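You operate a simulated robot arm through the tools that you are given. There is no shell and no other tool.

Carry out the task below with a simulated robot arm. There is one attempt and no reset: what you move stays moved.

## Task
Pack the blue carry tray on the long bench top. At the end: the orange battery from the long bench top is in the blue carry tray; the blue chalk reel stands where the purple mask filter stood; the brown marking gauge is in the blue carry tray; the purple mask filter from the long bench top is on the beige small template; whatever was shut is shut again. Leave all else as you found it, and nothing knocked over.

Only the result counts: the job must be done as asked and must still hold three seconds after the hand-in. Knocking over, shifting, dropping, spilling or breaking anything else fails it.

## Robot
A 6-joint arm with a two-finger parallel gripper, fixed in place. Base frame: the origin is on the floor under the middle of its stand, x ahead of it, y to its left, z up; the work surface is at about z = 82. Units: cm, degrees, N and s.
With the tool pointing down near the work surface it reaches from about 26 to 68 cm from the base axis. Its first joint turns from -66.0 to 66.0 degrees. Payload 2.9 kg.
The tool frame sits at the grasp point between the pads (the TCP): z along the fingers, y along the line on which they close. The tips reach 3 cm beyond it. The gripper opens to 11 cm. The fingers are 2 cm wide and 1 cm thick; the gripper's body (4.8 by 11.2 cm) begins 5.5 cm behind the TCP.
Orientation is told as [roll, pitch, yaw] about the base's x, y, z axes, in that order, counted from this pose: with the fingers straight down and closing along the base's y, the tool's x points along the base's -x, its y along +y and its z along -z.

## Interface
- The arm moves only by the tool nudge_tool. Its arguments are lists of equal length, an entry for each row: "angular": the turn, a rotation vector about the tool's x, y, z in degrees, a list of three; "delta_pos": the shift along the tool's x, y, z in cm, a list of three; "hand": the opening in per cent of the stroke, from 0 (shut) to 100 (fully open). In form: {"angular": [[ax, ay, az], ...], "delta_pos": [[dx, dy, dz], ...], "hand": [hand, ...]}. A call has 1 to 20 rows; each row shifts and turns the commanded pose from where the row before left it, along the tool's axes as they then stand. Each row takes 0.2 s and may step no farther than 5 cm and 8.6 degrees from the row before; otherwise, or with a gripper value out of range, the whole call is refused. A pose out of reach is approached as far as the arm can. The call stops where the force on the tool passes 40 N (or 10 N more than at its start, if that is more) or the arm is blocked; 0.2 s more then pass. The fingers move at their own pace (about 10.8 cm/s each) and stop on an object; they squeeze with about 39 N. The grip force told is the motor's: it shows also when the fingers shut on nothing. Time passes only in rows, and 0.2 s behind the last, so rows that do not move let the fingers close. It gives the time, the measured TCP pose, the force on the tool (base axes), the opening and the grip force at its end, in the units of the frame above (readings bear some noise), with the torque about the TCP (base axes, N m) and any sound that the robot's microphone picked up.
- Cameras (640 x 400 px; columns grow to the right, rows downward): "scene" is fixed at [9.89, 46.37, 137.86]; the picture's right is [-0.41, -0.91, 0.00], its down [-0.57, 0.26, -0.78] and it looks along [0.71, -0.32, -0.62] (base axes); focal length 278 px, centre (320, 200). "wrist" rides on the gripper at [7.2, 1.7, -10.3] in the tool frame; the picture's right is [-0.23, 0.97, 0.00], its down [-0.76, -0.18, -0.62] and it looks along [-0.61, -0.14, 0.78] (tool axes); focal length 222 px, centre (320, 200). There is no depth. A picture from a camera that has moved, and an enlarged one, comes with that camera's place and axes in the base frame and with its lens.
- camera(camera): a new picture of that camera. No time passes.
- inspect(camera, box): a new picture of the part [left, top, right, bottom] of that camera's present view, enlarged. No time passes.
- sign_off(): hands the job in; it is judged then, once.

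Nothing tells you positions but the pictures and the camera data. Unless the task says otherwise, let go and move clear before handing in.

The tools are called after ">>>" by a JSON object that holds its "op" and its "data". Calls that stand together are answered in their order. nudge_tool: Moves the arm, as the interface text tells. Its arguments: {"type":"object","properties":{"angular":{"type":"array","items":{"type":"array","items":{"type":"number"}}},"delta_pos":{"type":"array","items":{"type":"array","items":{"type":"number"}}},"hand":{"type":"array","items":{"type":"number"}}},"required":["angular","delta_pos","hand"]} The other tools are called the same way: camera (camera) takes a picture; inspect (camera, box) takes an enlarged picture of a part of a camera's view; sign_off () hands the job in.

At the start:

```text
time: 0.0
tool_pos: [43.15, 16.05, 120.59]
tool_rot: [0.0, 0.0, 0.0]
contact_force: [-0.5, 0.4, 0.7]
moment: [-0.02, 0.0, 0.0]
gripper_width: 11.03
grip_force: 0.1
```

scene: 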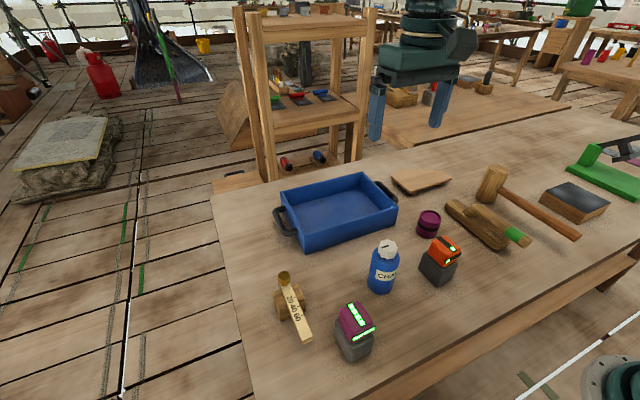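
wrist: 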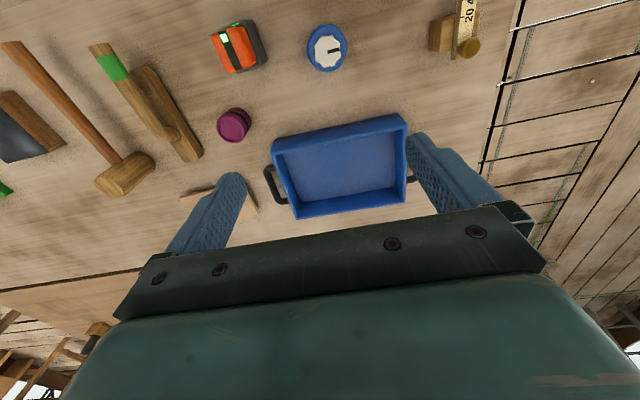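

I see the bench with the blue tray, the chalk reel, the purple filter, the orange battery (plus a purple battery), and the marking gauge. I'll take enlarged views before I work out any positions.

>>> {"op": "inspect", "data": {"camera": "scene", "box": [260, 160, 420, 260]}}

>>> {"op": "inspect", "data": {"camera": "scene", "box": [260, 230, 420, 370]}}

>>> {"op": "inspect", "data": {"camera": "scene", "box": [380, 160, 540, 300]}}

>>> {"op": "inspect", "data": {"camera": "wrist", "box": [180, 0, 520, 220]}}

```text
4.00 times, centred on (340, 210) of scene
camera zoom: at [9.89, 46.37, 137.86], right [-0.41, -0.91, 0.0], down [-0.57, 0.26, -0.78], along [0.71, -0.32, -0.62], focal length 1114 px, centre (240, 160)
```

zoom: 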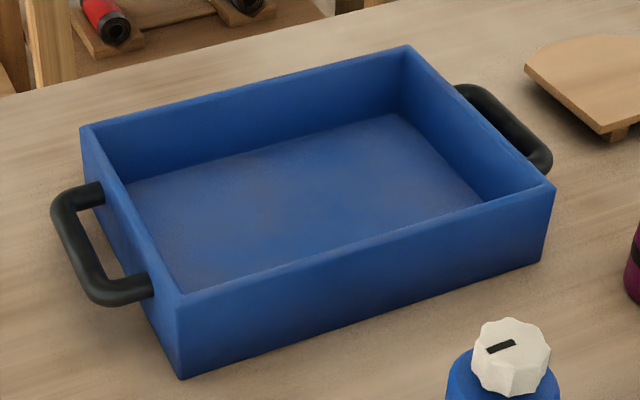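

```text
2.86 times, centred on (340, 300) of scene
camera zoom: at [9.89, 46.37, 137.86], right [-0.41, -0.91, 0.0], down [-0.57, 0.26, -0.78], along [0.71, -0.32, -0.62], focal length 796 px, centre (263, -86)
```

zoom: 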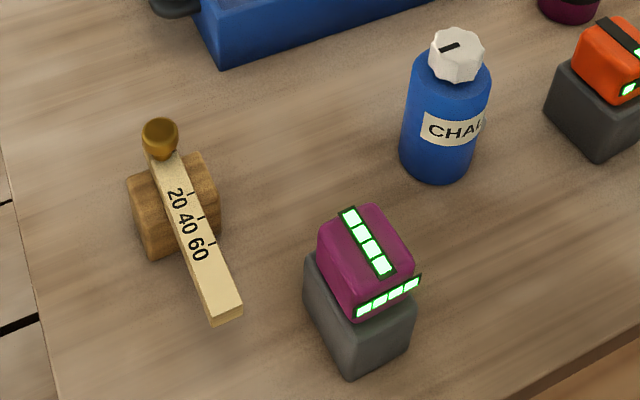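

```text
2.86 times, centred on (460, 230) of scene
camera zoom: at [9.89, 46.37, 137.86], right [-0.41, -0.91, 0.0], down [-0.57, 0.26, -0.78], along [0.71, -0.32, -0.62], focal length 796 px, centre (-80, 114)
```

zoom: 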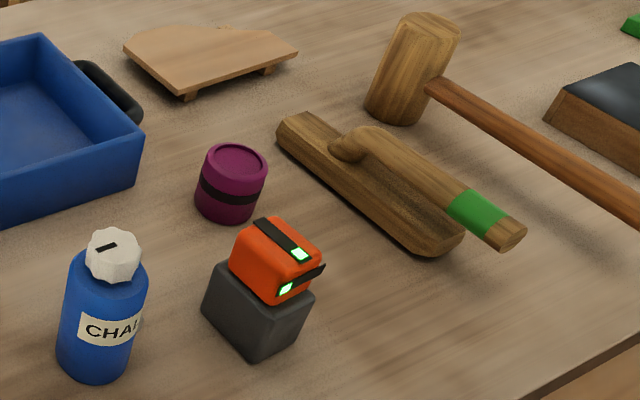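

```text
1.82 times, centred on (350, 110) of wrist
camera zoom: at [35.72, 17.74, 131.06], right [0.23, 0.97, 0.0], down [0.76, -0.18, 0.62], along [0.61, -0.14, -0.78], focal length 404 px, centre (266, 364)
```

zoom: 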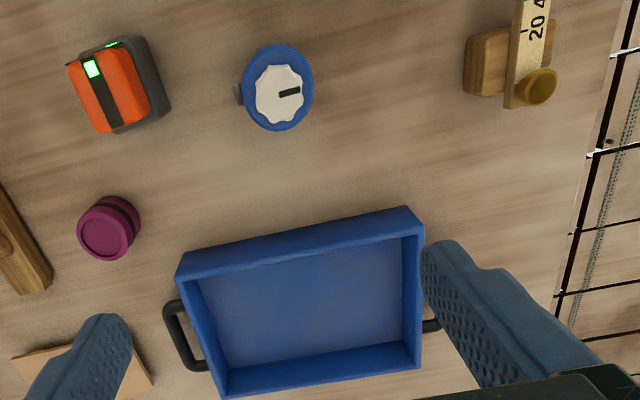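

The layout is roughly clear. Next I'll look closer at the template, the right side of the bench and the surroundings, so I don't mix up similar objects.

>>> {"op": "inspect", "data": {"camera": "scene", "box": [370, 150, 470, 210]}}

>>> {"op": "inspect", "data": {"camera": "scene", "box": [500, 110, 640, 230]}}

>>> {"op": "inspect", "data": {"camera": "scene", "box": [230, 60, 390, 190]}}

>>> {"op": "inspect", "data": {"camera": "scene", "box": [370, 60, 640, 160]}}

```text
6.40 times, centred on (420, 180) of scene
camera zoom: at [9.89, 46.37, 137.86], right [-0.41, -0.91, 0.0], down [-0.57, 0.26, -0.78], along [0.71, -0.32, -0.62], focal length 1782 px, centre (-320, 328)
```

zoom: 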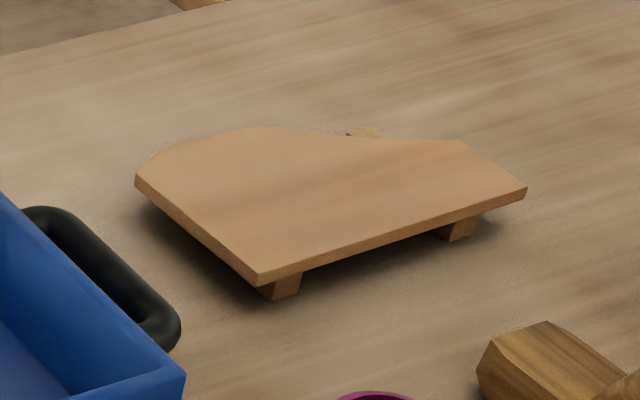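

```text
3.33 times, centred on (570, 170) of scene
camera zoom: at [9.89, 46.37, 137.86], right [-0.41, -0.91, 0.0], down [-0.57, 0.26, -0.78], along [0.71, -0.32, -0.62], focal length 928 px, centre (-513, 300)
```

zoom: 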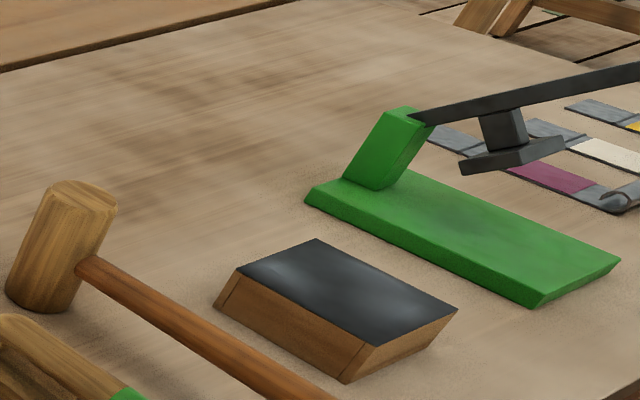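

```text
3.08 times, centred on (310, 125) of scene
camera zoom: at [9.89, 46.37, 137.86], right [-0.41, -0.91, 0.0], down [-0.57, 0.26, -0.78], along [0.71, -0.32, -0.62], focal length 857 px, centre (351, 431)
```

zoom: 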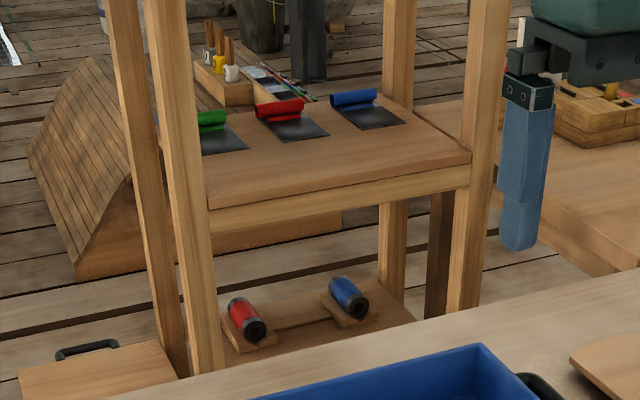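

```text
2.37 times, centred on (505, 110) of scene
camera zoom: at [9.89, 46.37, 137.86], right [-0.41, -0.91, 0.0], down [-0.57, 0.26, -0.78], along [0.71, -0.32, -0.62], focal length 660 px, centre (-118, 413)
```

zoom: 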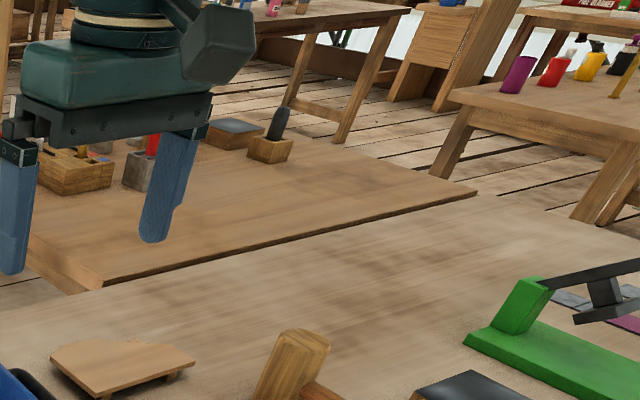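

The beige template is the low board on feet right of the tray, with its near edge around x=64 and y from -10 to -28. The mask filter is near (48, -4), so I'll bring the wrist camera over that area at a safe height to measure better.

>>> {"op": "nudge_tool", "data": {"angular": [[0, 0, 0], [0, 0, 0], [0, 0, 0], [0, 0, 0], [0, 0, 0], [0, 0, 0]], "delta_pos": [[0.63, -3.81, 2.5], [0.63, -3.81, 2.5], [0.63, -3.81, 2.5], [0.63, -3.81, 2.5], [0.63, -3.81, 2.5], [0, 0, 0]], "hand": [100, 100, 100, 100, 100, 100]}}

>>> {"op": "camera", "data": {"camera": "wrist"}}

```text
time: 1.4
tool_pos: [39.74, -3.04, 108.15]
tool_rot: [0.0, 0.0, 0.0]
contact_force: [0.3, -0.6, -0.2]
moment: [0.02, -0.01, -0.03]
gripper_width: 11.01
grip_force: 0.1
```

```text
taken
camera wrist: at [32.39, -1.27, 118.47], right [0.23, 0.97, 0.0], down [0.76, -0.18, 0.62], along [0.61, -0.14, -0.78], focal length 222 px, centre (320, 200)
```

wrist: 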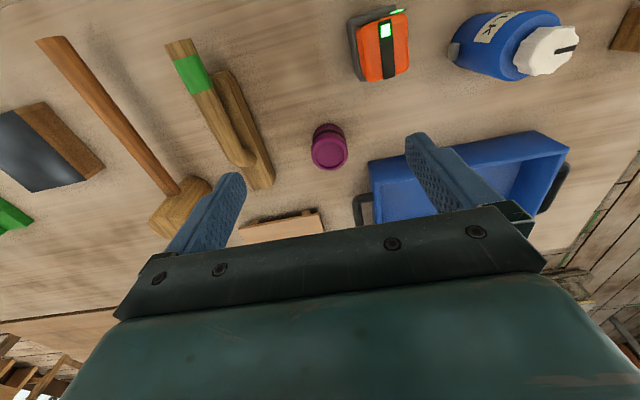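

The filter now shows clearly near the image centre. I'll enlarge it, the battery and the template from this view.

>>> {"op": "inspect", "data": {"camera": "wrist", "box": [290, 100, 370, 180]}}

>>> {"op": "inspect", "data": {"camera": "wrist", "box": [330, 0, 430, 100]}}

>>> {"op": "inspect", "data": {"camera": "wrist", "box": [220, 150, 380, 250]}}

>>> {"op": "inspect", "data": {"camera": "wrist", "box": [430, 0, 600, 100]}}

```text
5.00 times, centred on (330, 140) of wrist
camera zoom: at [32.39, -1.27, 118.47], right [0.23, 0.97, 0.0], down [0.76, -0.18, 0.62], along [0.61, -0.14, -0.78], focal length 1111 px, centre (270, 500)
```

zoom: 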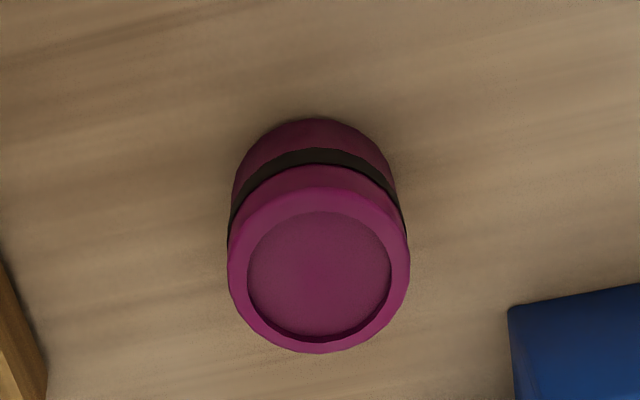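

```text
4.00 times, centred on (380, 50) of wrist
camera zoom: at [32.39, -1.27, 118.47], right [0.23, 0.97, 0.0], down [0.76, -0.18, 0.62], along [0.61, -0.14, -0.78], focal length 888 px, centre (80, 800)
```

zoom: 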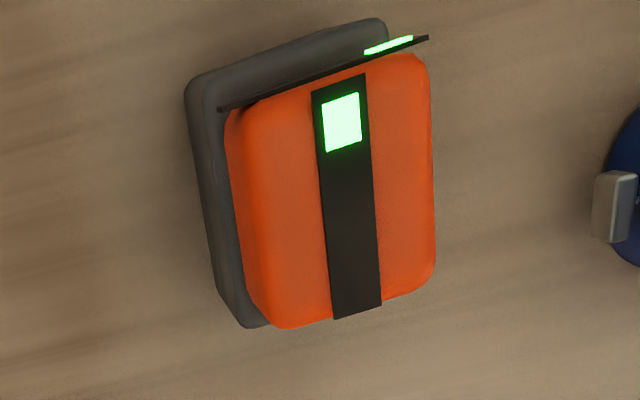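

```text
4.00 times, centred on (300, 200) of wrist
camera zoom: at [32.39, -1.27, 118.47], right [0.23, 0.97, 0.0], down [0.76, -0.18, 0.62], along [0.61, -0.14, -0.78], focal length 888 px, centre (400, 200)
```

zoom: 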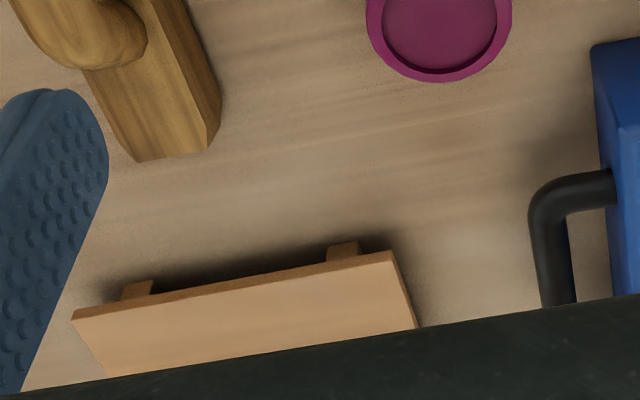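

```text
3.76 times, centred on (515, 50) of wrist
camera zoom: at [32.39, -1.27, 118.47], right [0.23, 0.97, 0.0], down [0.76, -0.18, 0.62], along [0.61, -0.14, -0.78], focal length 836 px, centre (-414, 765)
```

zoom: 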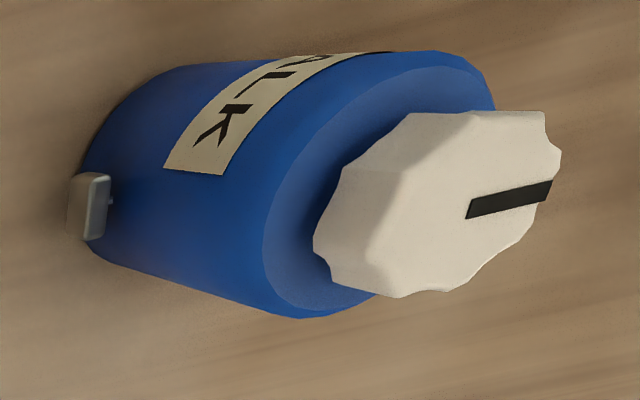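

The wrist camera puts the filter's centre at about (48.1, -3.3), with its top at about z=87.6 and a radius of about 2.9. The template is near the edge of reach, so I'll tilt the fingers 20° outward for this grasp and hover above the filter first.

>>> {"op": "nudge_tool", "data": {"angular": [[0, 0, 0], [0, 0, 0], [0, 0, 0], [0, -6.667, 0], [0, -6.667, 0], [0, -6.666, 0], [0, 0, 0]], "delta_pos": [[-2.79, -0.09, 2.72], [-2.79, -0.09, 2.72], [-2.79, -0.08, 2.72], [0, 0, 0], [0, 0, 0], [0, 0, 0], [0, 0, 0]], "hand": [100, 100, 100, 85, 85, 85, 85]}}

>>> {"op": "camera", "data": {"camera": "wrist"}}

>>> {"op": "camera", "data": {"camera": "scene"}}

```text
time: 3.0
tool_pos: [48.22, -3.36, 99.92]
tool_rot: [0.0, -20.2, 0.0]
contact_force: [0.4, -0.1, -0.7]
moment: [-0.01, 0.02, -0.03]
gripper_width: 9.34
grip_force: 0.1
```

```text
taken
camera wrist: at [37.82, -1.62, 107.26], right [0.21, 0.97, 0.08], down [0.5, -0.18, 0.85], along [0.84, -0.14, -0.53], focal length 222 px, centre (320, 200)
```

wrist: 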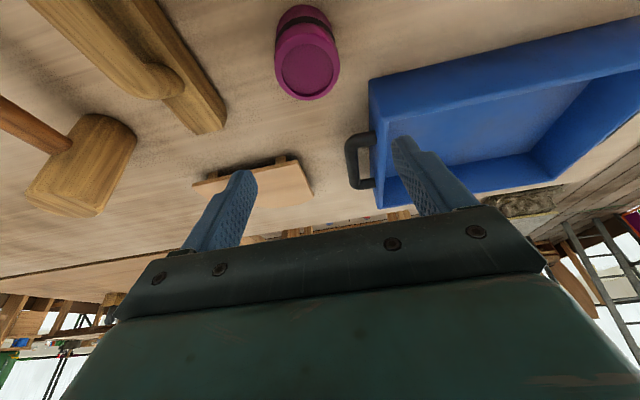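

```text
taken
```

scene: 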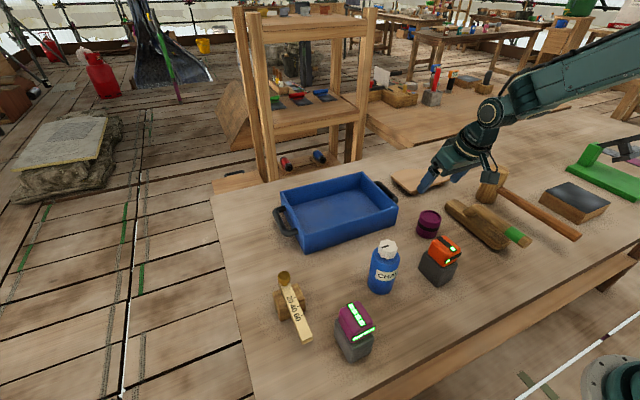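

The hand is tilted and hovering above the filter. I'll check the filter and the template once more from this closer camera before going down.

>>> {"op": "inspect", "data": {"camera": "wrist", "box": [260, 0, 360, 110]}}

>>> {"op": "inspect", "data": {"camera": "wrist", "box": [180, 140, 340, 240]}}

>>> {"op": "inspect", "data": {"camera": "scene", "box": [390, 140, 510, 240]}}

```text
3.64 times, centred on (310, 55) of wrist
camera zoom: at [37.82, -1.62, 107.26], right [0.21, 0.97, 0.08], down [0.5, -0.18, 0.85], along [0.84, -0.14, -0.53], focal length 808 px, centre (356, 727)
```

zoom: 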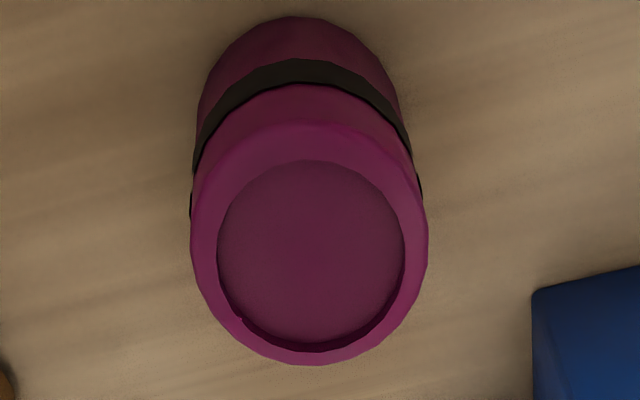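

```text
4.00 times, centred on (260, 190) of wrist
camera zoom: at [37.82, -1.62, 107.26], right [0.21, 0.97, 0.08], down [0.5, -0.18, 0.85], along [0.84, -0.14, -0.53], focal length 888 px, centre (560, 240)
```

zoom: 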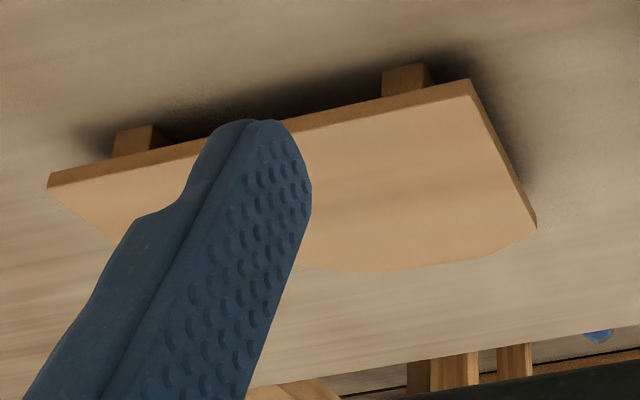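

```text
4.00 times, centred on (450, 190) of scene
camera zoom: at [9.88, 46.37, 137.86], right [-0.41, -0.91, 0.0], down [-0.57, 0.26, -0.78], along [0.71, -0.32, -0.62], focal length 1114 px, centre (-200, 240)
```

zoom: 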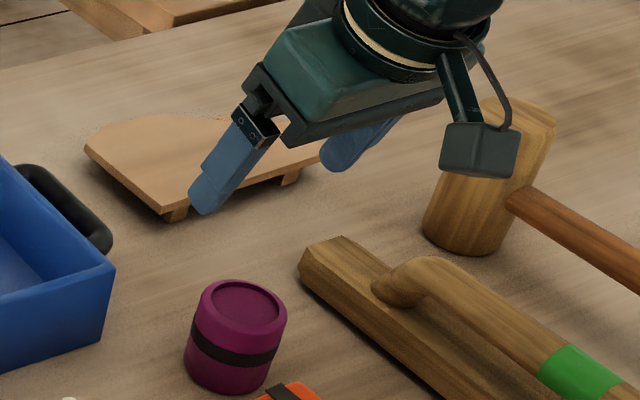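

The filter centre is confirmed at about (48.0, -3.25), and I'll use that spot later for the chalk reel. Now I'll descend with the fingers straddling it.

>>> {"op": "nudge_tool", "data": {"angular": [[0, 0, 0], [0, 0, 0], [0, 0, 0], [0, 0, 0], [0, 0, 0]], "delta_pos": [[1.235, 0.025, 3.25], [1.235, 0.025, 3.25], [1.235, 0.025, 3.25], [1.235, 0.025, 3.25], [0, 0, 0]], "hand": [85, 85, 85, 85, 85]}}

>>> {"op": "inspect", "data": {"camera": "scene", "box": [370, 150, 510, 250]}}

>>> {"op": "camera", "data": {"camera": "wrist"}}

```text
time: 4.2
tool_pos: [48.1, -3.07, 85.9]
tool_rot: [0.0, -20.1, -0.1]
contact_force: [0.3, -0.3, -0.8]
moment: [0.01, 0.0, -0.04]
gripper_width: 9.37
grip_force: 0.2
```

```text
4.00 times, centred on (440, 200) of scene
camera zoom: at [9.89, 46.37, 137.86], right [-0.41, -0.91, 0.0], down [-0.57, 0.26, -0.78], along [0.71, -0.32, -0.62], focal length 1114 px, centre (-160, 200)
```

zoom: 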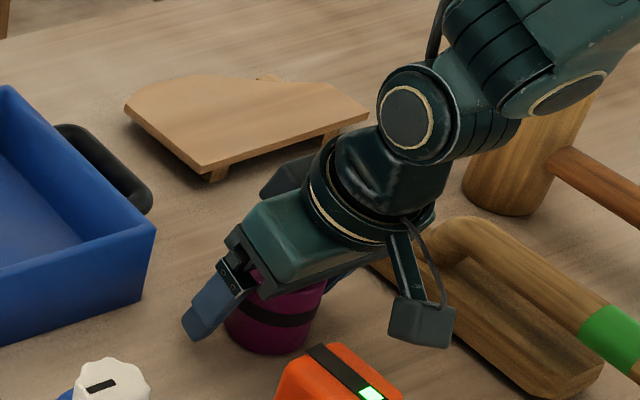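

```text
taken
camera wrist: at [37.67, -1.29, 93.3], right [0.21, 0.97, 0.08], down [0.5, -0.18, 0.85], along [0.84, -0.14, -0.53], focal length 222 px, centre (320, 200)
```

wrist: 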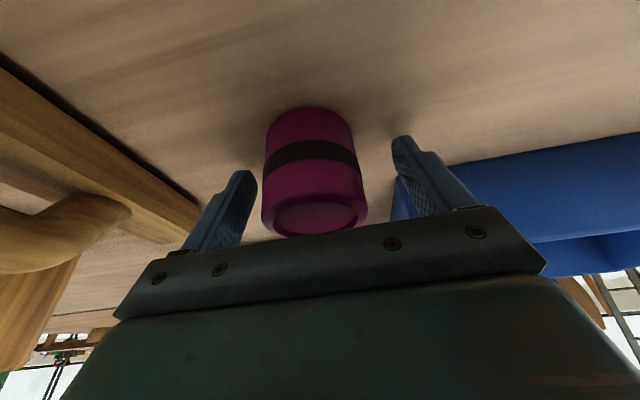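

The filter sits between the fingers with room on both sides, so I'll close on it.

>>> {"op": "nudge_tool", "data": {"angular": [[0, 0, 0], [0, 0, 0], [0, 0, 0], [0, 0, 0]], "delta_pos": [[0, 0, 0], [0, 0, 0], [0, 0, 0], [0, 0, 0]], "hand": [30, 0, 0, 0]}}

>>> {"op": "camera", "data": {"camera": "wrist"}}

```text
time: 5.2
tool_pos: [48.07, -3.04, 86.02]
tool_rot: [0.1, -20.0, -0.1]
contact_force: [-1.8, 0.1, -0.6]
moment: [-0.02, -0.02, 0.02]
gripper_width: 5.42
grip_force: 39.2
```

```text
taken
camera wrist: at [37.67, -1.29, 93.33], right [0.21, 0.97, 0.08], down [0.5, -0.18, 0.85], along [0.84, -0.14, -0.53], focal length 222 px, centre (320, 200)
```

wrist: 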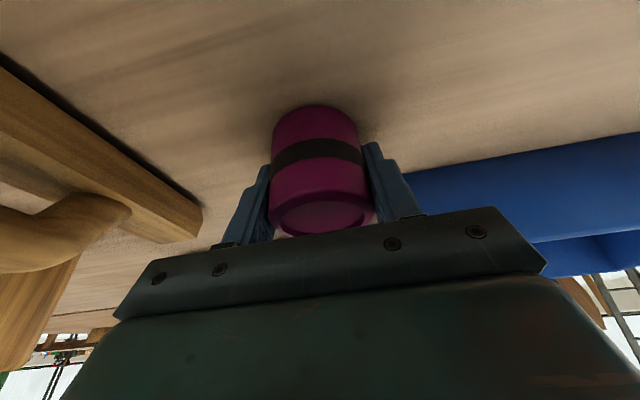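

The grip is firm at 5.42 cm. I'll lift 10 cm and carry the filter over to the template.

>>> {"op": "nudge_tool", "data": {"angular": [[0, 0, 0], [0, 0, 0], [0, 0, 0], [0, 0, 0]], "delta_pos": [[-0.684, 0, -1.88], [-1.368, 0, -3.76], [-1.368, 0, -3.76], [0, 0, 0]], "hand": [0, 0, 0, 0]}}

>>> {"op": "nudge_tool", "data": {"angular": [[0, 0, 0], [0, 0, 0], [0, 0, 0], [0, 0, 0], [0, 0, 0], [0, 0, 0], [0, 0, 0]], "delta_pos": [[-2.975, -2.0, 1.083], [-2.975, -2.0, 1.083], [-2.975, -2.0, 1.083], [-2.975, -2.0, 1.083], [-2.975, -2.0, 1.083], [-2.975, -2.0, 1.083], [0, 0, 0]], "hand": [0, 0, 0, 0, 0, 0, 0]}}

>>> {"op": "camera", "data": {"camera": "wrist"}}

>>> {"op": "inspect", "data": {"camera": "scene", "box": [360, 110, 500, 220]}}

```text
time: 6.2
tool_pos: [48.12, -3.34, 96.2]
tool_rot: [0.0, -20.0, 0.0]
contact_force: [0.2, -0.4, -0.4]
moment: [0.02, 0.03, 0.01]
gripper_width: 5.43
grip_force: 38.5
```

```text
time: 7.8
tool_pos: [67.02, -15.43, 95.99]
tool_rot: [0.0, -20.1, 0.0]
contact_force: [-0.6, -0.1, -0.5]
moment: [-0.01, 0.02, -0.03]
gripper_width: 5.44
grip_force: 38.9
```

```text
taken
camera wrist: at [56.69, -13.68, 103.33], right [0.21, 0.97, 0.08], down [0.5, -0.18, 0.85], along [0.84, -0.14, -0.53], focal length 222 px, centre (320, 200)
```

wrist: 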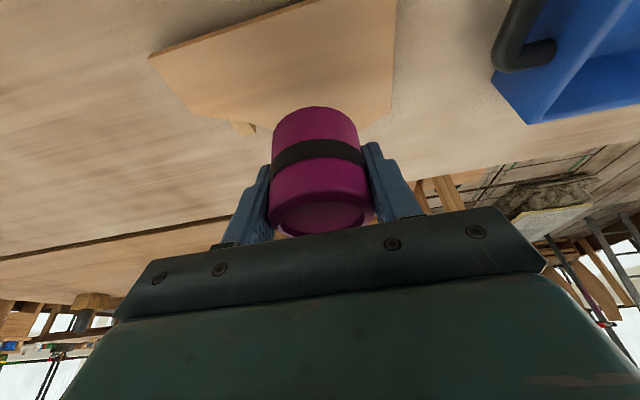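

```text
3.64 times, centred on (430, 165) of scene
camera zoom: at [9.89, 46.36, 137.86], right [-0.41, -0.91, 0.0], down [-0.57, 0.26, -0.78], along [0.71, -0.32, -0.62], focal length 1013 px, centre (-80, 327)
```

zoom: 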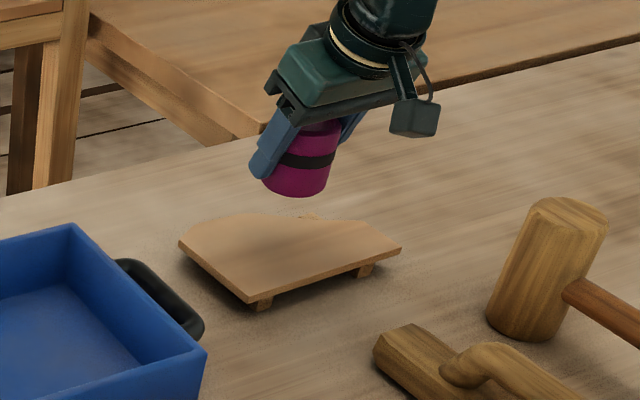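

The filter is carried over the template at (67.0, -15.4), with its whole footprint inside the board. I'll lower it most of the way, then check the remaining gap.

>>> {"op": "nudge_tool", "data": {"angular": [[0, 0, 0], [0, 0, 0], [0, 0, 0], [0, 0, 0]], "delta_pos": [[0.787, 0, 2.161], [0.787, 0, 2.161], [0.752, 0, 2.068], [0, 0, 0]], "hand": [0, 0, 0, 0]}}

>>> {"op": "inspect", "data": {"camera": "scene", "box": [370, 130, 470, 200]}}

>>> {"op": "camera", "data": {"camera": "wrist"}}

```text
time: 8.8
tool_pos: [67.1, -15.37, 89.28]
tool_rot: [0.0, -20.1, 0.0]
contact_force: [-0.4, 0.5, -0.8]
moment: [0.0, -0.02, 0.0]
gripper_width: 5.41
grip_force: 39.3
```

```text
5.71 times, centred on (420, 165) of scene
camera zoom: at [9.89, 46.36, 137.86], right [-0.41, -0.91, 0.0], down [-0.57, 0.26, -0.78], along [0.71, -0.32, -0.62], focal length 1591 px, centre (-251, 400)
```

zoom: 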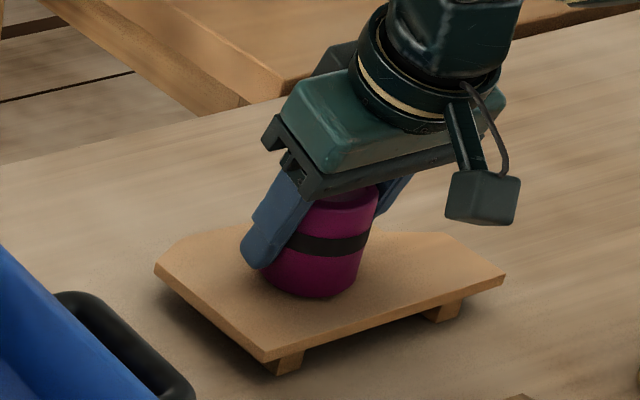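

```text
taken
camera wrist: at [56.69, -13.59, 96.63], right [0.21, 0.97, 0.08], down [0.5, -0.18, 0.85], along [0.84, -0.14, -0.53], focal length 222 px, centre (320, 200)
```

wrist: 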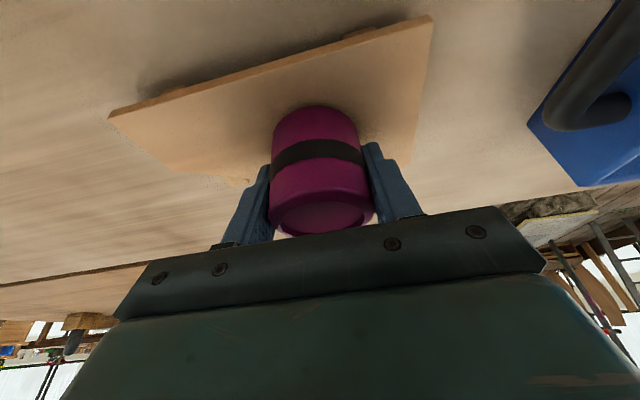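

There is still a small gap, so I'll creep down in 2 mm steps and watch the force.

>>> {"op": "nudge_tool", "data": {"angular": [[0, 0, 0], [0, 0, 0], [0, 0, 0], [0, 0, 0]], "delta_pos": [[0.0684, 0, 0.188], [0.0684, 0, 0.188], [0.0684, 0, 0.188], [0, 0, 0]], "hand": [0, 0, 0, 0]}}

>>> {"op": "inspect", "data": {"camera": "wrist", "box": [240, 80, 400, 180]}}

```text
time: 9.8
tool_pos: [67.2, -15.31, 88.93]
tool_rot: [-0.2, -20.3, 0.0]
contact_force: [-3.5, -0.4, 15.5]
moment: [0.04, 0.18, 0.08]
gripper_width: 5.43
grip_force: 38.9
```

```text
4.00 times, centred on (320, 130) of wrist
camera zoom: at [56.72, -13.55, 96.21], right [0.21, 0.97, 0.08], down [0.5, -0.18, 0.85], along [0.84, -0.14, -0.52], focal length 888 px, centre (320, 480)
```

zoom: 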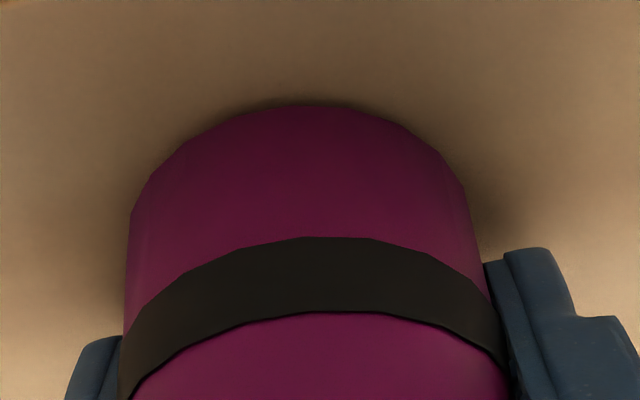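

The filter has touched the board at 15 N. I'll ease back 2.5 mm to unload it, open, and then rise straight up.

>>> {"op": "nudge_tool", "data": {"angular": [[0, 0, 0], [0, 0, 0], [0, 0, 0], [0, 0, 0], [0, 0, 0]], "delta_pos": [[-0.08, 0, -0.22], [0, 0, 0], [0, 0, 0], [0, 0, 0], [0, 0, 0]], "hand": [0, 0, 58, 75, 75]}}

>>> {"op": "camera", "data": {"camera": "wrist"}}

```text
time: 11.0
tool_pos: [67.05, -15.27, 88.94]
tool_rot: [0.0, -20.0, 0.1]
contact_force: [1.0, -0.8, -0.1]
moment: [-0.04, 0.01, -0.01]
gripper_width: 8.23
grip_force: 0.2
```

```text
taken
camera wrist: at [56.66, -13.52, 96.24], right [0.21, 0.97, 0.08], down [0.5, -0.18, 0.85], along [0.84, -0.14, -0.53], focal length 222 px, centre (320, 200)
```

wrist: 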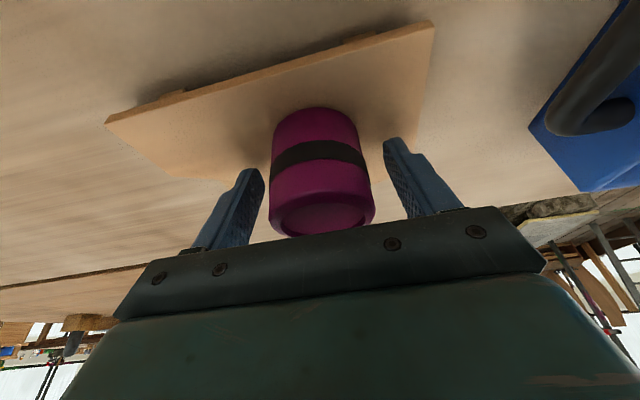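

The filter stands on the board and the fingers are clear of it. I'll rise 14 cm straight up and check.

>>> {"op": "nudge_tool", "data": {"angular": [[0, 0, 0], [0, 0, 0], [0, 0, 0], [0, 0, 0], [0, 0, 0]], "delta_pos": [[-0.684, 0, -1.88], [-1.368, 0, -3.76], [-1.368, 0, -3.76], [-1.368, 0, -3.76], [0, 0, 0]], "hand": [75, 75, 75, 75, 75]}}

>>> {"op": "inspect", "data": {"camera": "scene", "box": [360, 120, 500, 220]}}

>>> {"op": "camera", "data": {"camera": "wrist"}}

```text
time: 12.2
tool_pos: [67.04, -15.2, 103.07]
tool_rot: [0.0, -20.0, -0.1]
contact_force: [0.9, 0.2, 0.0]
moment: [0.01, -0.03, 0.0]
gripper_width: 8.27
grip_force: 0.0
```

```text
4.00 times, centred on (430, 170) of scene
camera zoom: at [9.89, 46.37, 137.86], right [-0.41, -0.91, 0.0], down [-0.57, 0.26, -0.78], along [0.71, -0.32, -0.62], focal length 1114 px, centre (-120, 320)
```

zoom: 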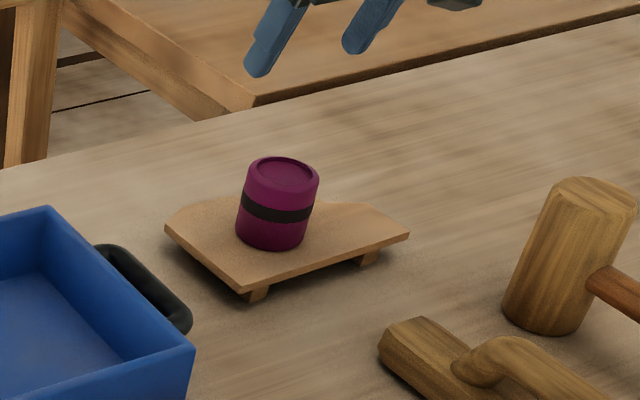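

```text
taken
camera wrist: at [56.71, -13.53, 110.41], right [0.21, 0.97, 0.08], down [0.5, -0.18, 0.85], along [0.84, -0.14, -0.53], focal length 222 px, centre (320, 200)
```

wrist: 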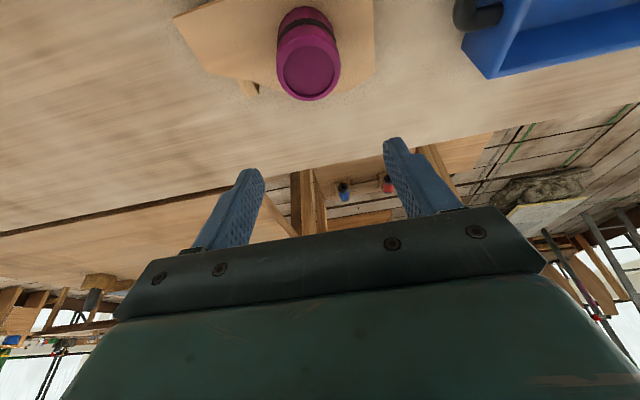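

The filter is standing on the template and nothing else has moved. Next is the chalk reel near (39, 18), so I'll fly back, straighten the hand and look at it from above.

>>> {"op": "nudge_tool", "data": {"angular": [[0, 0, 0], [0, 0, 0], [0, 0, 0], [0, 0, 0], [0, 0, 0], [0, 0, 0], [0, 0, 0], [0, 0, 0], [0, 0, 0], [0, 6.667, 0], [0, 6.667, 0], [0, 6.666, 0], [0, 0, 0]], "delta_pos": [[2.553, 3.333, -1.757], [2.553, 3.333, -1.757], [2.553, 3.333, -1.757], [2.553, 3.333, -1.757], [2.553, 3.333, -1.757], [2.553, 3.333, -1.757], [2.553, 3.333, -1.757], [2.553, 3.333, -1.757], [2.553, 3.333, -1.757], [0, 0, 0], [0, 0, 0], [0, 0, 0], [0, 0, 0]], "hand": [75, 75, 75, 75, 75, 75, 75, 75, 75, 75, 100, 100, 100]}}

>>> {"op": "camera", "data": {"camera": "wrist"}}

>>> {"op": "inspect", "data": {"camera": "wrist", "box": [260, 0, 400, 120]}}

>>> {"op": "inspect", "data": {"camera": "scene", "box": [340, 220, 480, 310]}}

```text
time: 15.0
tool_pos: [40.01, 14.76, 110.01]
tool_rot: [0.0, 0.2, -0.1]
contact_force: [0.2, 0.1, -0.4]
moment: [0.02, -0.02, 0.02]
gripper_width: 11.0
grip_force: 0.1
```

```text
taken
camera wrist: at [32.7, 16.51, 120.37], right [0.23, 0.97, 0.0], down [0.76, -0.18, 0.62], along [0.61, -0.14, -0.78], focal length 222 px, centre (320, 200)
```

wrist: 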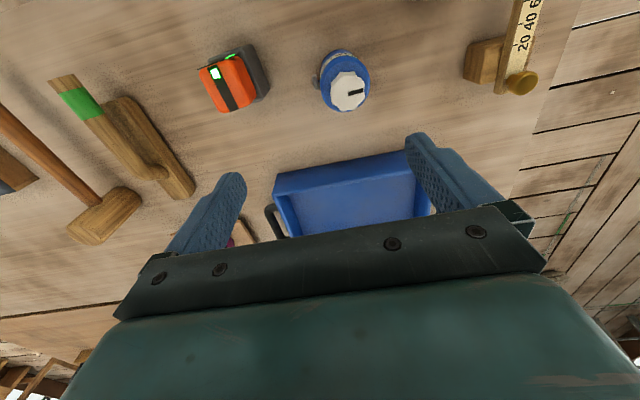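

```text
3.33 times, centred on (330, 60) of wrist
camera zoom: at [32.7, 16.51, 120.37], right [0.23, 0.97, 0.0], down [0.76, -0.18, 0.62], along [0.61, -0.14, -0.78], focal length 740 px, centre (287, 667)
```

zoom: 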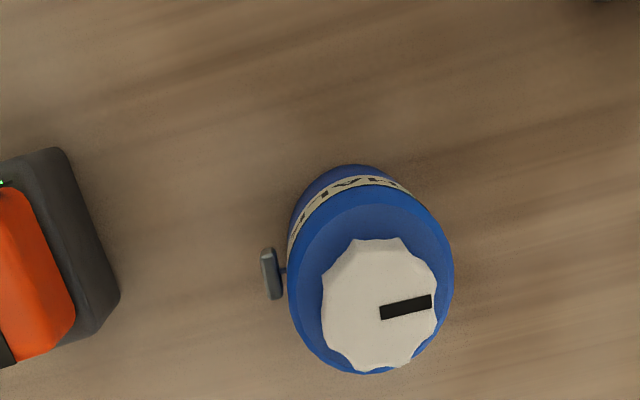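

```text
4.44 times, centred on (410, 265) of scene
camera zoom: at [9.89, 46.37, 137.86], right [-0.41, -0.91, 0.0], down [-0.57, 0.26, -0.78], along [0.71, -0.32, -0.62], focal length 1238 px, centre (-80, -89)
```

zoom: 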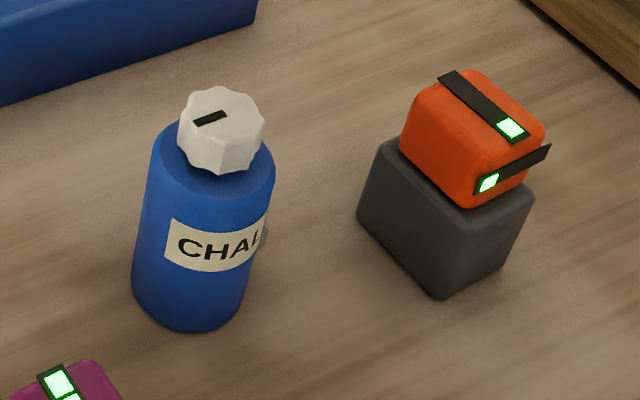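

The reel's centre is about (38.85, 18.05), its cap top is at about z=95.3, and a small crank sticks out on its -y side. I'll turn the hand 90° so the fingers close along x, clear of the crank.

>>> {"op": "nudge_tool", "data": {"angular": [[0, 0, 0], [0, 0, 0], [0, 0, 8.182], [0, 0, 8.182], [0, 0, 8.182], [0, 0, 8.182], [0, 0, 8.182], [0, 0, 8.182], [0, 0, 8.182], [0, 0, 8.182], [0, 0, 8.182], [0, 0, 8.182], [0, 0, 8.18], [0, 0, 0]], "delta_pos": [[0.575, 1.65, 3], [0.575, 1.65, 3], [0, 0, 0], [0, 0, 0], [0, 0, 0], [0, 0, 0], [0, 0, 0], [0, 0, 0], [0, 0, 0], [0, 0, 0], [0, 0, 0], [0, 0, 0], [0, 0, 0], [0, 0, 0]], "hand": [100, 100, 100, 100, 100, 100, 100, 100, 100, 100, 100, 100, 100, 100]}}

>>> {"op": "camera", "data": {"camera": "wrist"}}

>>> {"op": "inspect", "data": {"camera": "scene", "box": [320, 170, 460, 310]}}

```text
time: 18.0
tool_pos: [38.9, 18.1, 103.94]
tool_rot: [0.0, -0.1, -90.1]
contact_force: [0.7, 0.3, 0.3]
moment: [-0.04, -0.01, 0.0]
gripper_width: 11.01
grip_force: 0.1
```

```text
taken
camera wrist: at [40.52, 25.33, 114.39], right [0.97, -0.23, 0.0], down [-0.18, -0.76, 0.62], along [-0.14, -0.61, -0.78], focal length 222 px, centre (320, 200)
```

wrist: 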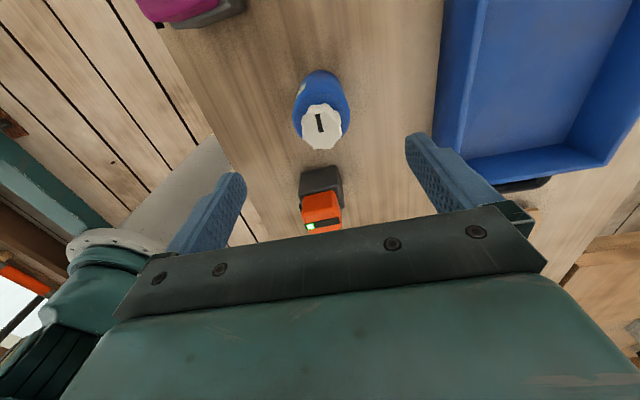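

```text
2.86 times, centred on (390, 240) of scene
camera zoom: at [9.89, 46.37, 137.86], right [-0.41, -0.91, 0.0], down [-0.57, 0.26, -0.78], along [0.71, -0.32, -0.62], focal length 796 px, centre (120, 86)
```

zoom: 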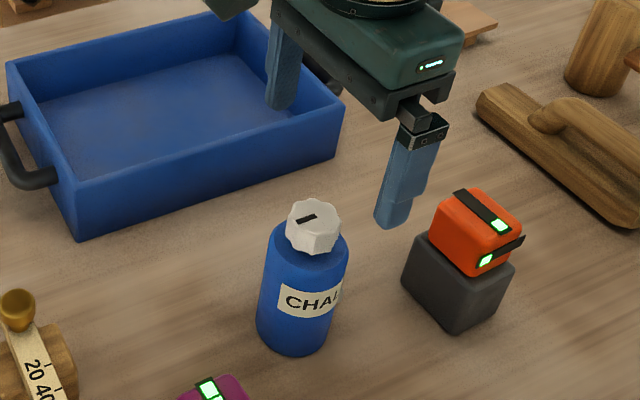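

>>> {"op": "inspect", "data": {"camera": "wrist", "box": [270, 50, 370, 170]}}

```text
3.33 times, centred on (320, 110) of wrist
camera zoom: at [40.52, 25.33, 114.39], right [0.97, -0.23, 0.0], down [-0.18, -0.76, 0.62], along [-0.14, -0.61, -0.78], focal length 740 px, centre (320, 500)
```

zoom: 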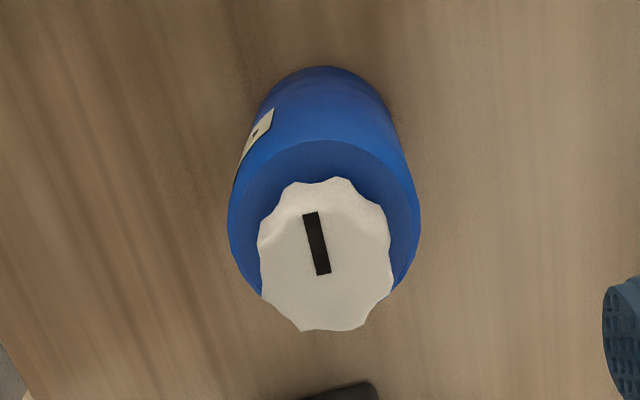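

The reel is centred under the hand at (38.9, 18.1). I'll descend to z≈91.2, which leaves over 1 cm between the gripper body and the cap, and grip the upper part of the blue body.

>>> {"op": "nudge_tool", "data": {"angular": [[0, 0, 0], [0, 0, 0], [0, 0, 0], [0, 0, 0], [0, 0, 0]], "delta_pos": [[0, 0, 4.2], [0, 0, 4.2], [0, 0, 2.8], [0, 0, 1.5], [0, 0, 0]], "hand": [100, 100, 100, 100, 100]}}

>>> {"op": "camera", "data": {"camera": "wrist"}}

>>> {"op": "inspect", "data": {"camera": "scene", "box": [320, 190, 460, 310]}}

```text
time: 19.2
tool_pos: [38.97, 18.17, 91.27]
tool_rot: [0.1, 0.0, -89.9]
contact_force: [0.5, 0.4, 0.2]
moment: [0.0, 0.01, -0.01]
gripper_width: 10.99
grip_force: 0.0
```

```text
taken
camera wrist: at [40.51, 25.44, 101.74], right [0.97, -0.23, 0.0], down [-0.18, -0.76, 0.62], along [-0.14, -0.61, -0.78], focal length 222 px, centre (320, 200)
```

wrist: 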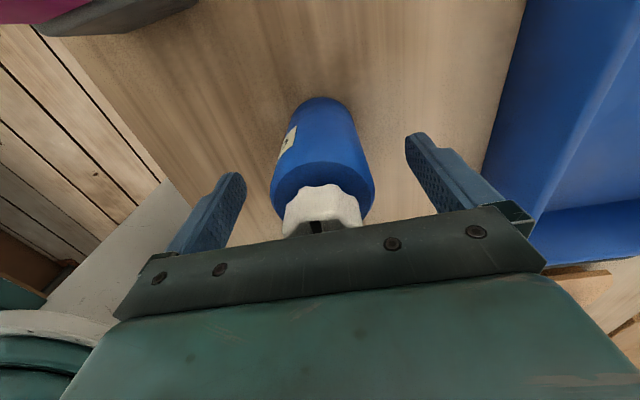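

```text
3.33 times, centred on (390, 250) of scene
camera zoom: at [9.89, 46.37, 137.86], right [-0.41, -0.91, 0.0], down [-0.57, 0.26, -0.78], along [0.71, -0.32, -0.62], focal length 928 px, centre (87, 33)
```

zoom: 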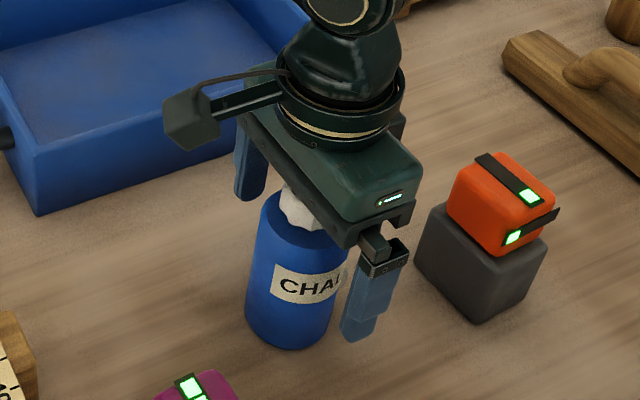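

The reel sits between the fingers and the cap is clear of the palm. I'm closing now.

>>> {"op": "nudge_tool", "data": {"angular": [[0, 0, 0], [0, 0, 0], [0, 0, 0], [0, 0, 0], [0, 0, 0]], "delta_pos": [[0, 0, 0], [0, 0, 0], [0, 0, 0], [0, 0, 0], [0, 0, 0]], "hand": [60, 30, 0, 0, 0]}}

>>> {"op": "inspect", "data": {"camera": "scene", "box": [320, 190, 460, 310]}}

>>> {"op": "camera", "data": {"camera": "wrist"}}

```text
time: 20.4
tool_pos: [38.98, 18.1, 91.37]
tool_rot: [-0.1, 0.0, -90.0]
contact_force: [0.2, -0.2, 0.0]
moment: [0.02, 0.0, 0.04]
gripper_width: 5.7
grip_force: 39.0
```

```text
3.33 times, centred on (390, 250) of scene
camera zoom: at [9.89, 46.37, 137.86], right [-0.41, -0.91, 0.0], down [-0.57, 0.26, -0.78], along [0.71, -0.32, -0.62], focal length 928 px, centre (87, 33)
```

zoom: 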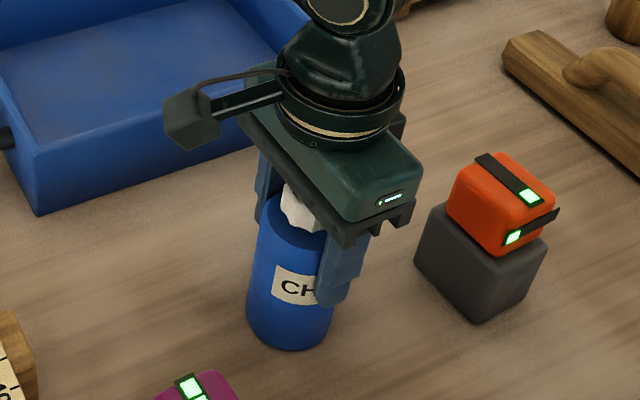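

```text
taken
camera wrist: at [40.51, 25.44, 101.76], right [0.97, -0.23, 0.0], down [-0.18, -0.76, 0.62], along [-0.14, -0.61, -0.78], focal length 222 px, centre (320, 200)
```

wrist: 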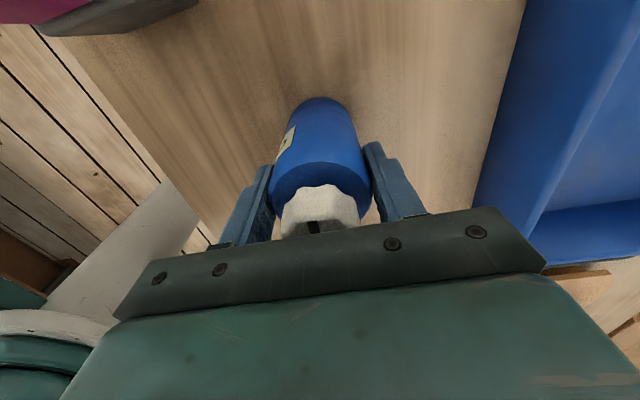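

The grip is secure at 5.70 cm. I'll lift 13 cm, high enough to clear the battery and tray, and carry the reel to the filter's old spot at (48.05, -3.2).

>>> {"op": "nudge_tool", "data": {"angular": [[0, 0, 0], [0, 0, 0], [0, 0, 0], [0, 0, 0], [0, 0, 0]], "delta_pos": [[0, 0, -1.5], [0, 0, -3.5], [0, 0, -4], [0, 0, -4], [0, 0, 0]], "hand": [0, 0, 0, 0, 0]}}

>>> {"op": "nudge_tool", "data": {"angular": [[0, 0, 0], [0, 0, 0], [0, 0, 0], [0, 0, 0], [0, 0, 0], [0, 0, 0], [0, 0, 0], [0, 0, 0]], "delta_pos": [[-2, 0.86, 0], [-3.5, 1.49, 0], [-3.6, 1.54, 0], [-3.6, 1.54, 0], [-3.6, 1.54, 0], [-3.0, 1.28, 0], [-2.0, 0.85, 0], [0, 0, 0]], "hand": [0, 0, 0, 0, 0, 0, 0, 0]}}

>>> {"op": "camera", "data": {"camera": "wrist"}}

>>> {"op": "inspect", "data": {"camera": "scene", "box": [360, 140, 500, 280]}}

```text
time: 21.6
tool_pos: [38.78, 18.2, 104.28]
tool_rot: [0.1, 0.0, -90.0]
contact_force: [-0.2, -0.1, -1.0]
moment: [0.0, -0.01, -0.05]
gripper_width: 5.69
grip_force: 39.2
```

```text
time: 23.4
tool_pos: [47.88, -3.11, 104.28]
tool_rot: [0.0, 0.1, -90.0]
contact_force: [-1.4, -0.4, -2.2]
moment: [0.01, 0.01, -0.02]
gripper_width: 5.69
grip_force: 39.4
```

```text
taken
camera wrist: at [49.5, 4.11, 114.72], right [0.97, -0.23, 0.0], down [-0.18, -0.76, 0.62], along [-0.14, -0.61, -0.78], focal length 222 px, centre (320, 200)
```

wrist: 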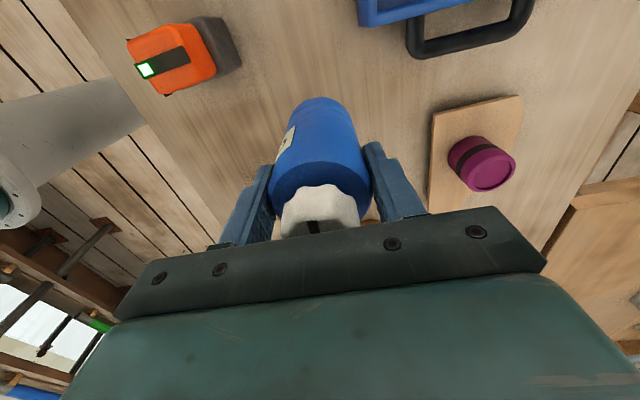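

```text
2.86 times, centred on (430, 210) of scene
camera zoom: at [9.89, 46.36, 137.86], right [-0.41, -0.91, 0.0], down [-0.57, 0.26, -0.78], along [0.71, -0.32, -0.62], focal length 796 px, centre (6, 171)
```

zoom: 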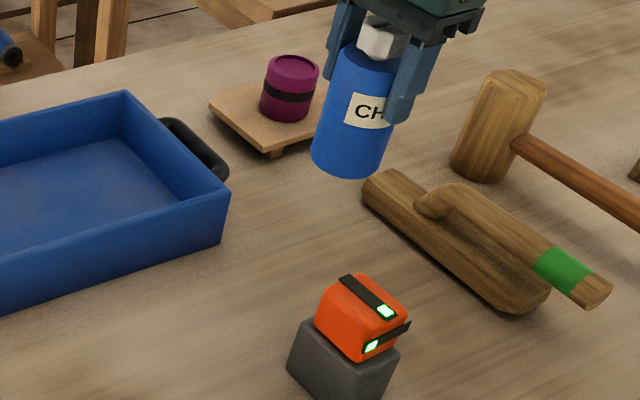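

The reel hangs upright above the spot and the neighbours are well clear. I'll make a small correction in x and y and lower to just above the bench.

>>> {"op": "nudge_tool", "data": {"angular": [[0, 0, 0], [0, 0, 0], [0, 0, 0], [0, 0, 0], [0, 0, 0], [0, 0, 0]], "delta_pos": [[-0.05, 0.1, 3], [0, 0, 3.5], [0, 0, 3], [0, 0, 1.8], [0, 0, 1.0], [0, 0, 0]], "hand": [0, 0, 0, 0, 0, 0]}}

>>> {"op": "nudge_tool", "data": {"angular": [[0, 0, 0], [0, 0, 0], [0, 0, 0], [0, 0, 0]], "delta_pos": [[0, 0, 0.15], [0, 0, 0.15], [0, 0, 0.15], [0, 0, 0]], "hand": [0, 0, 0, 0]}}

>>> {"op": "inspect", "data": {"camera": "scene", "box": [380, 160, 480, 250]}}

```text
time: 24.8
tool_pos: [47.93, -3.13, 92.0]
tool_rot: [0.0, 0.0, -89.9]
contact_force: [0.1, -1.2, -0.7]
moment: [-0.01, 0.0, 0.01]
gripper_width: 5.71
grip_force: 38.7
```

```text
time: 25.8
tool_pos: [48.1, -3.35, 91.5]
tool_rot: [0.1, 0.0, -89.9]
contact_force: [-0.8, -0.7, -1.4]
moment: [0.0, -0.01, -0.04]
gripper_width: 5.68
grip_force: 39.0
```

```text
4.44 times, centred on (430, 205) of scene
camera zoom: at [9.89, 46.37, 137.86], right [-0.41, -0.91, 0.0], down [-0.57, 0.26, -0.78], along [0.71, -0.32, -0.62], focal length 1238 px, centre (-169, 178)
```

zoom: 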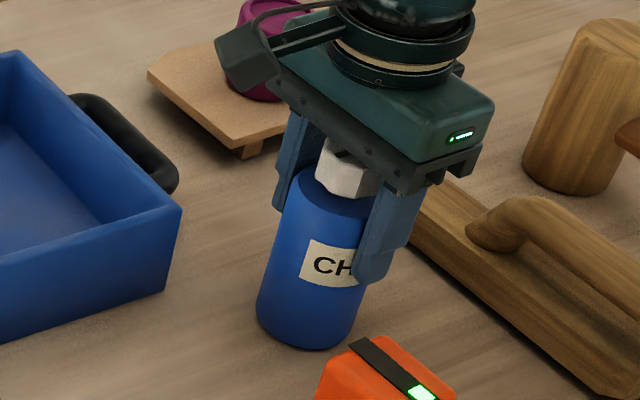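

There is no contact yet, so I'll creep further down in small steps.

>>> {"op": "nudge_tool", "data": {"angular": [[0, 0, 0], [0, 0, 0], [0, 0, 0], [0, 0, 0]], "delta_pos": [[0, 0, 0.1], [0, 0, 0.1], [0, 0, 0.1], [0, 0, 0]], "hand": [0, 0, 0, 0]}}

```text
time: 26.8
tool_pos: [48.13, -3.39, 91.33]
tool_rot: [0.1, 0.0, -89.9]
contact_force: [-8.6, 3.2, 22.3]
moment: [0.13, 0.96, -0.02]
gripper_width: 5.72
grip_force: 39.2
```

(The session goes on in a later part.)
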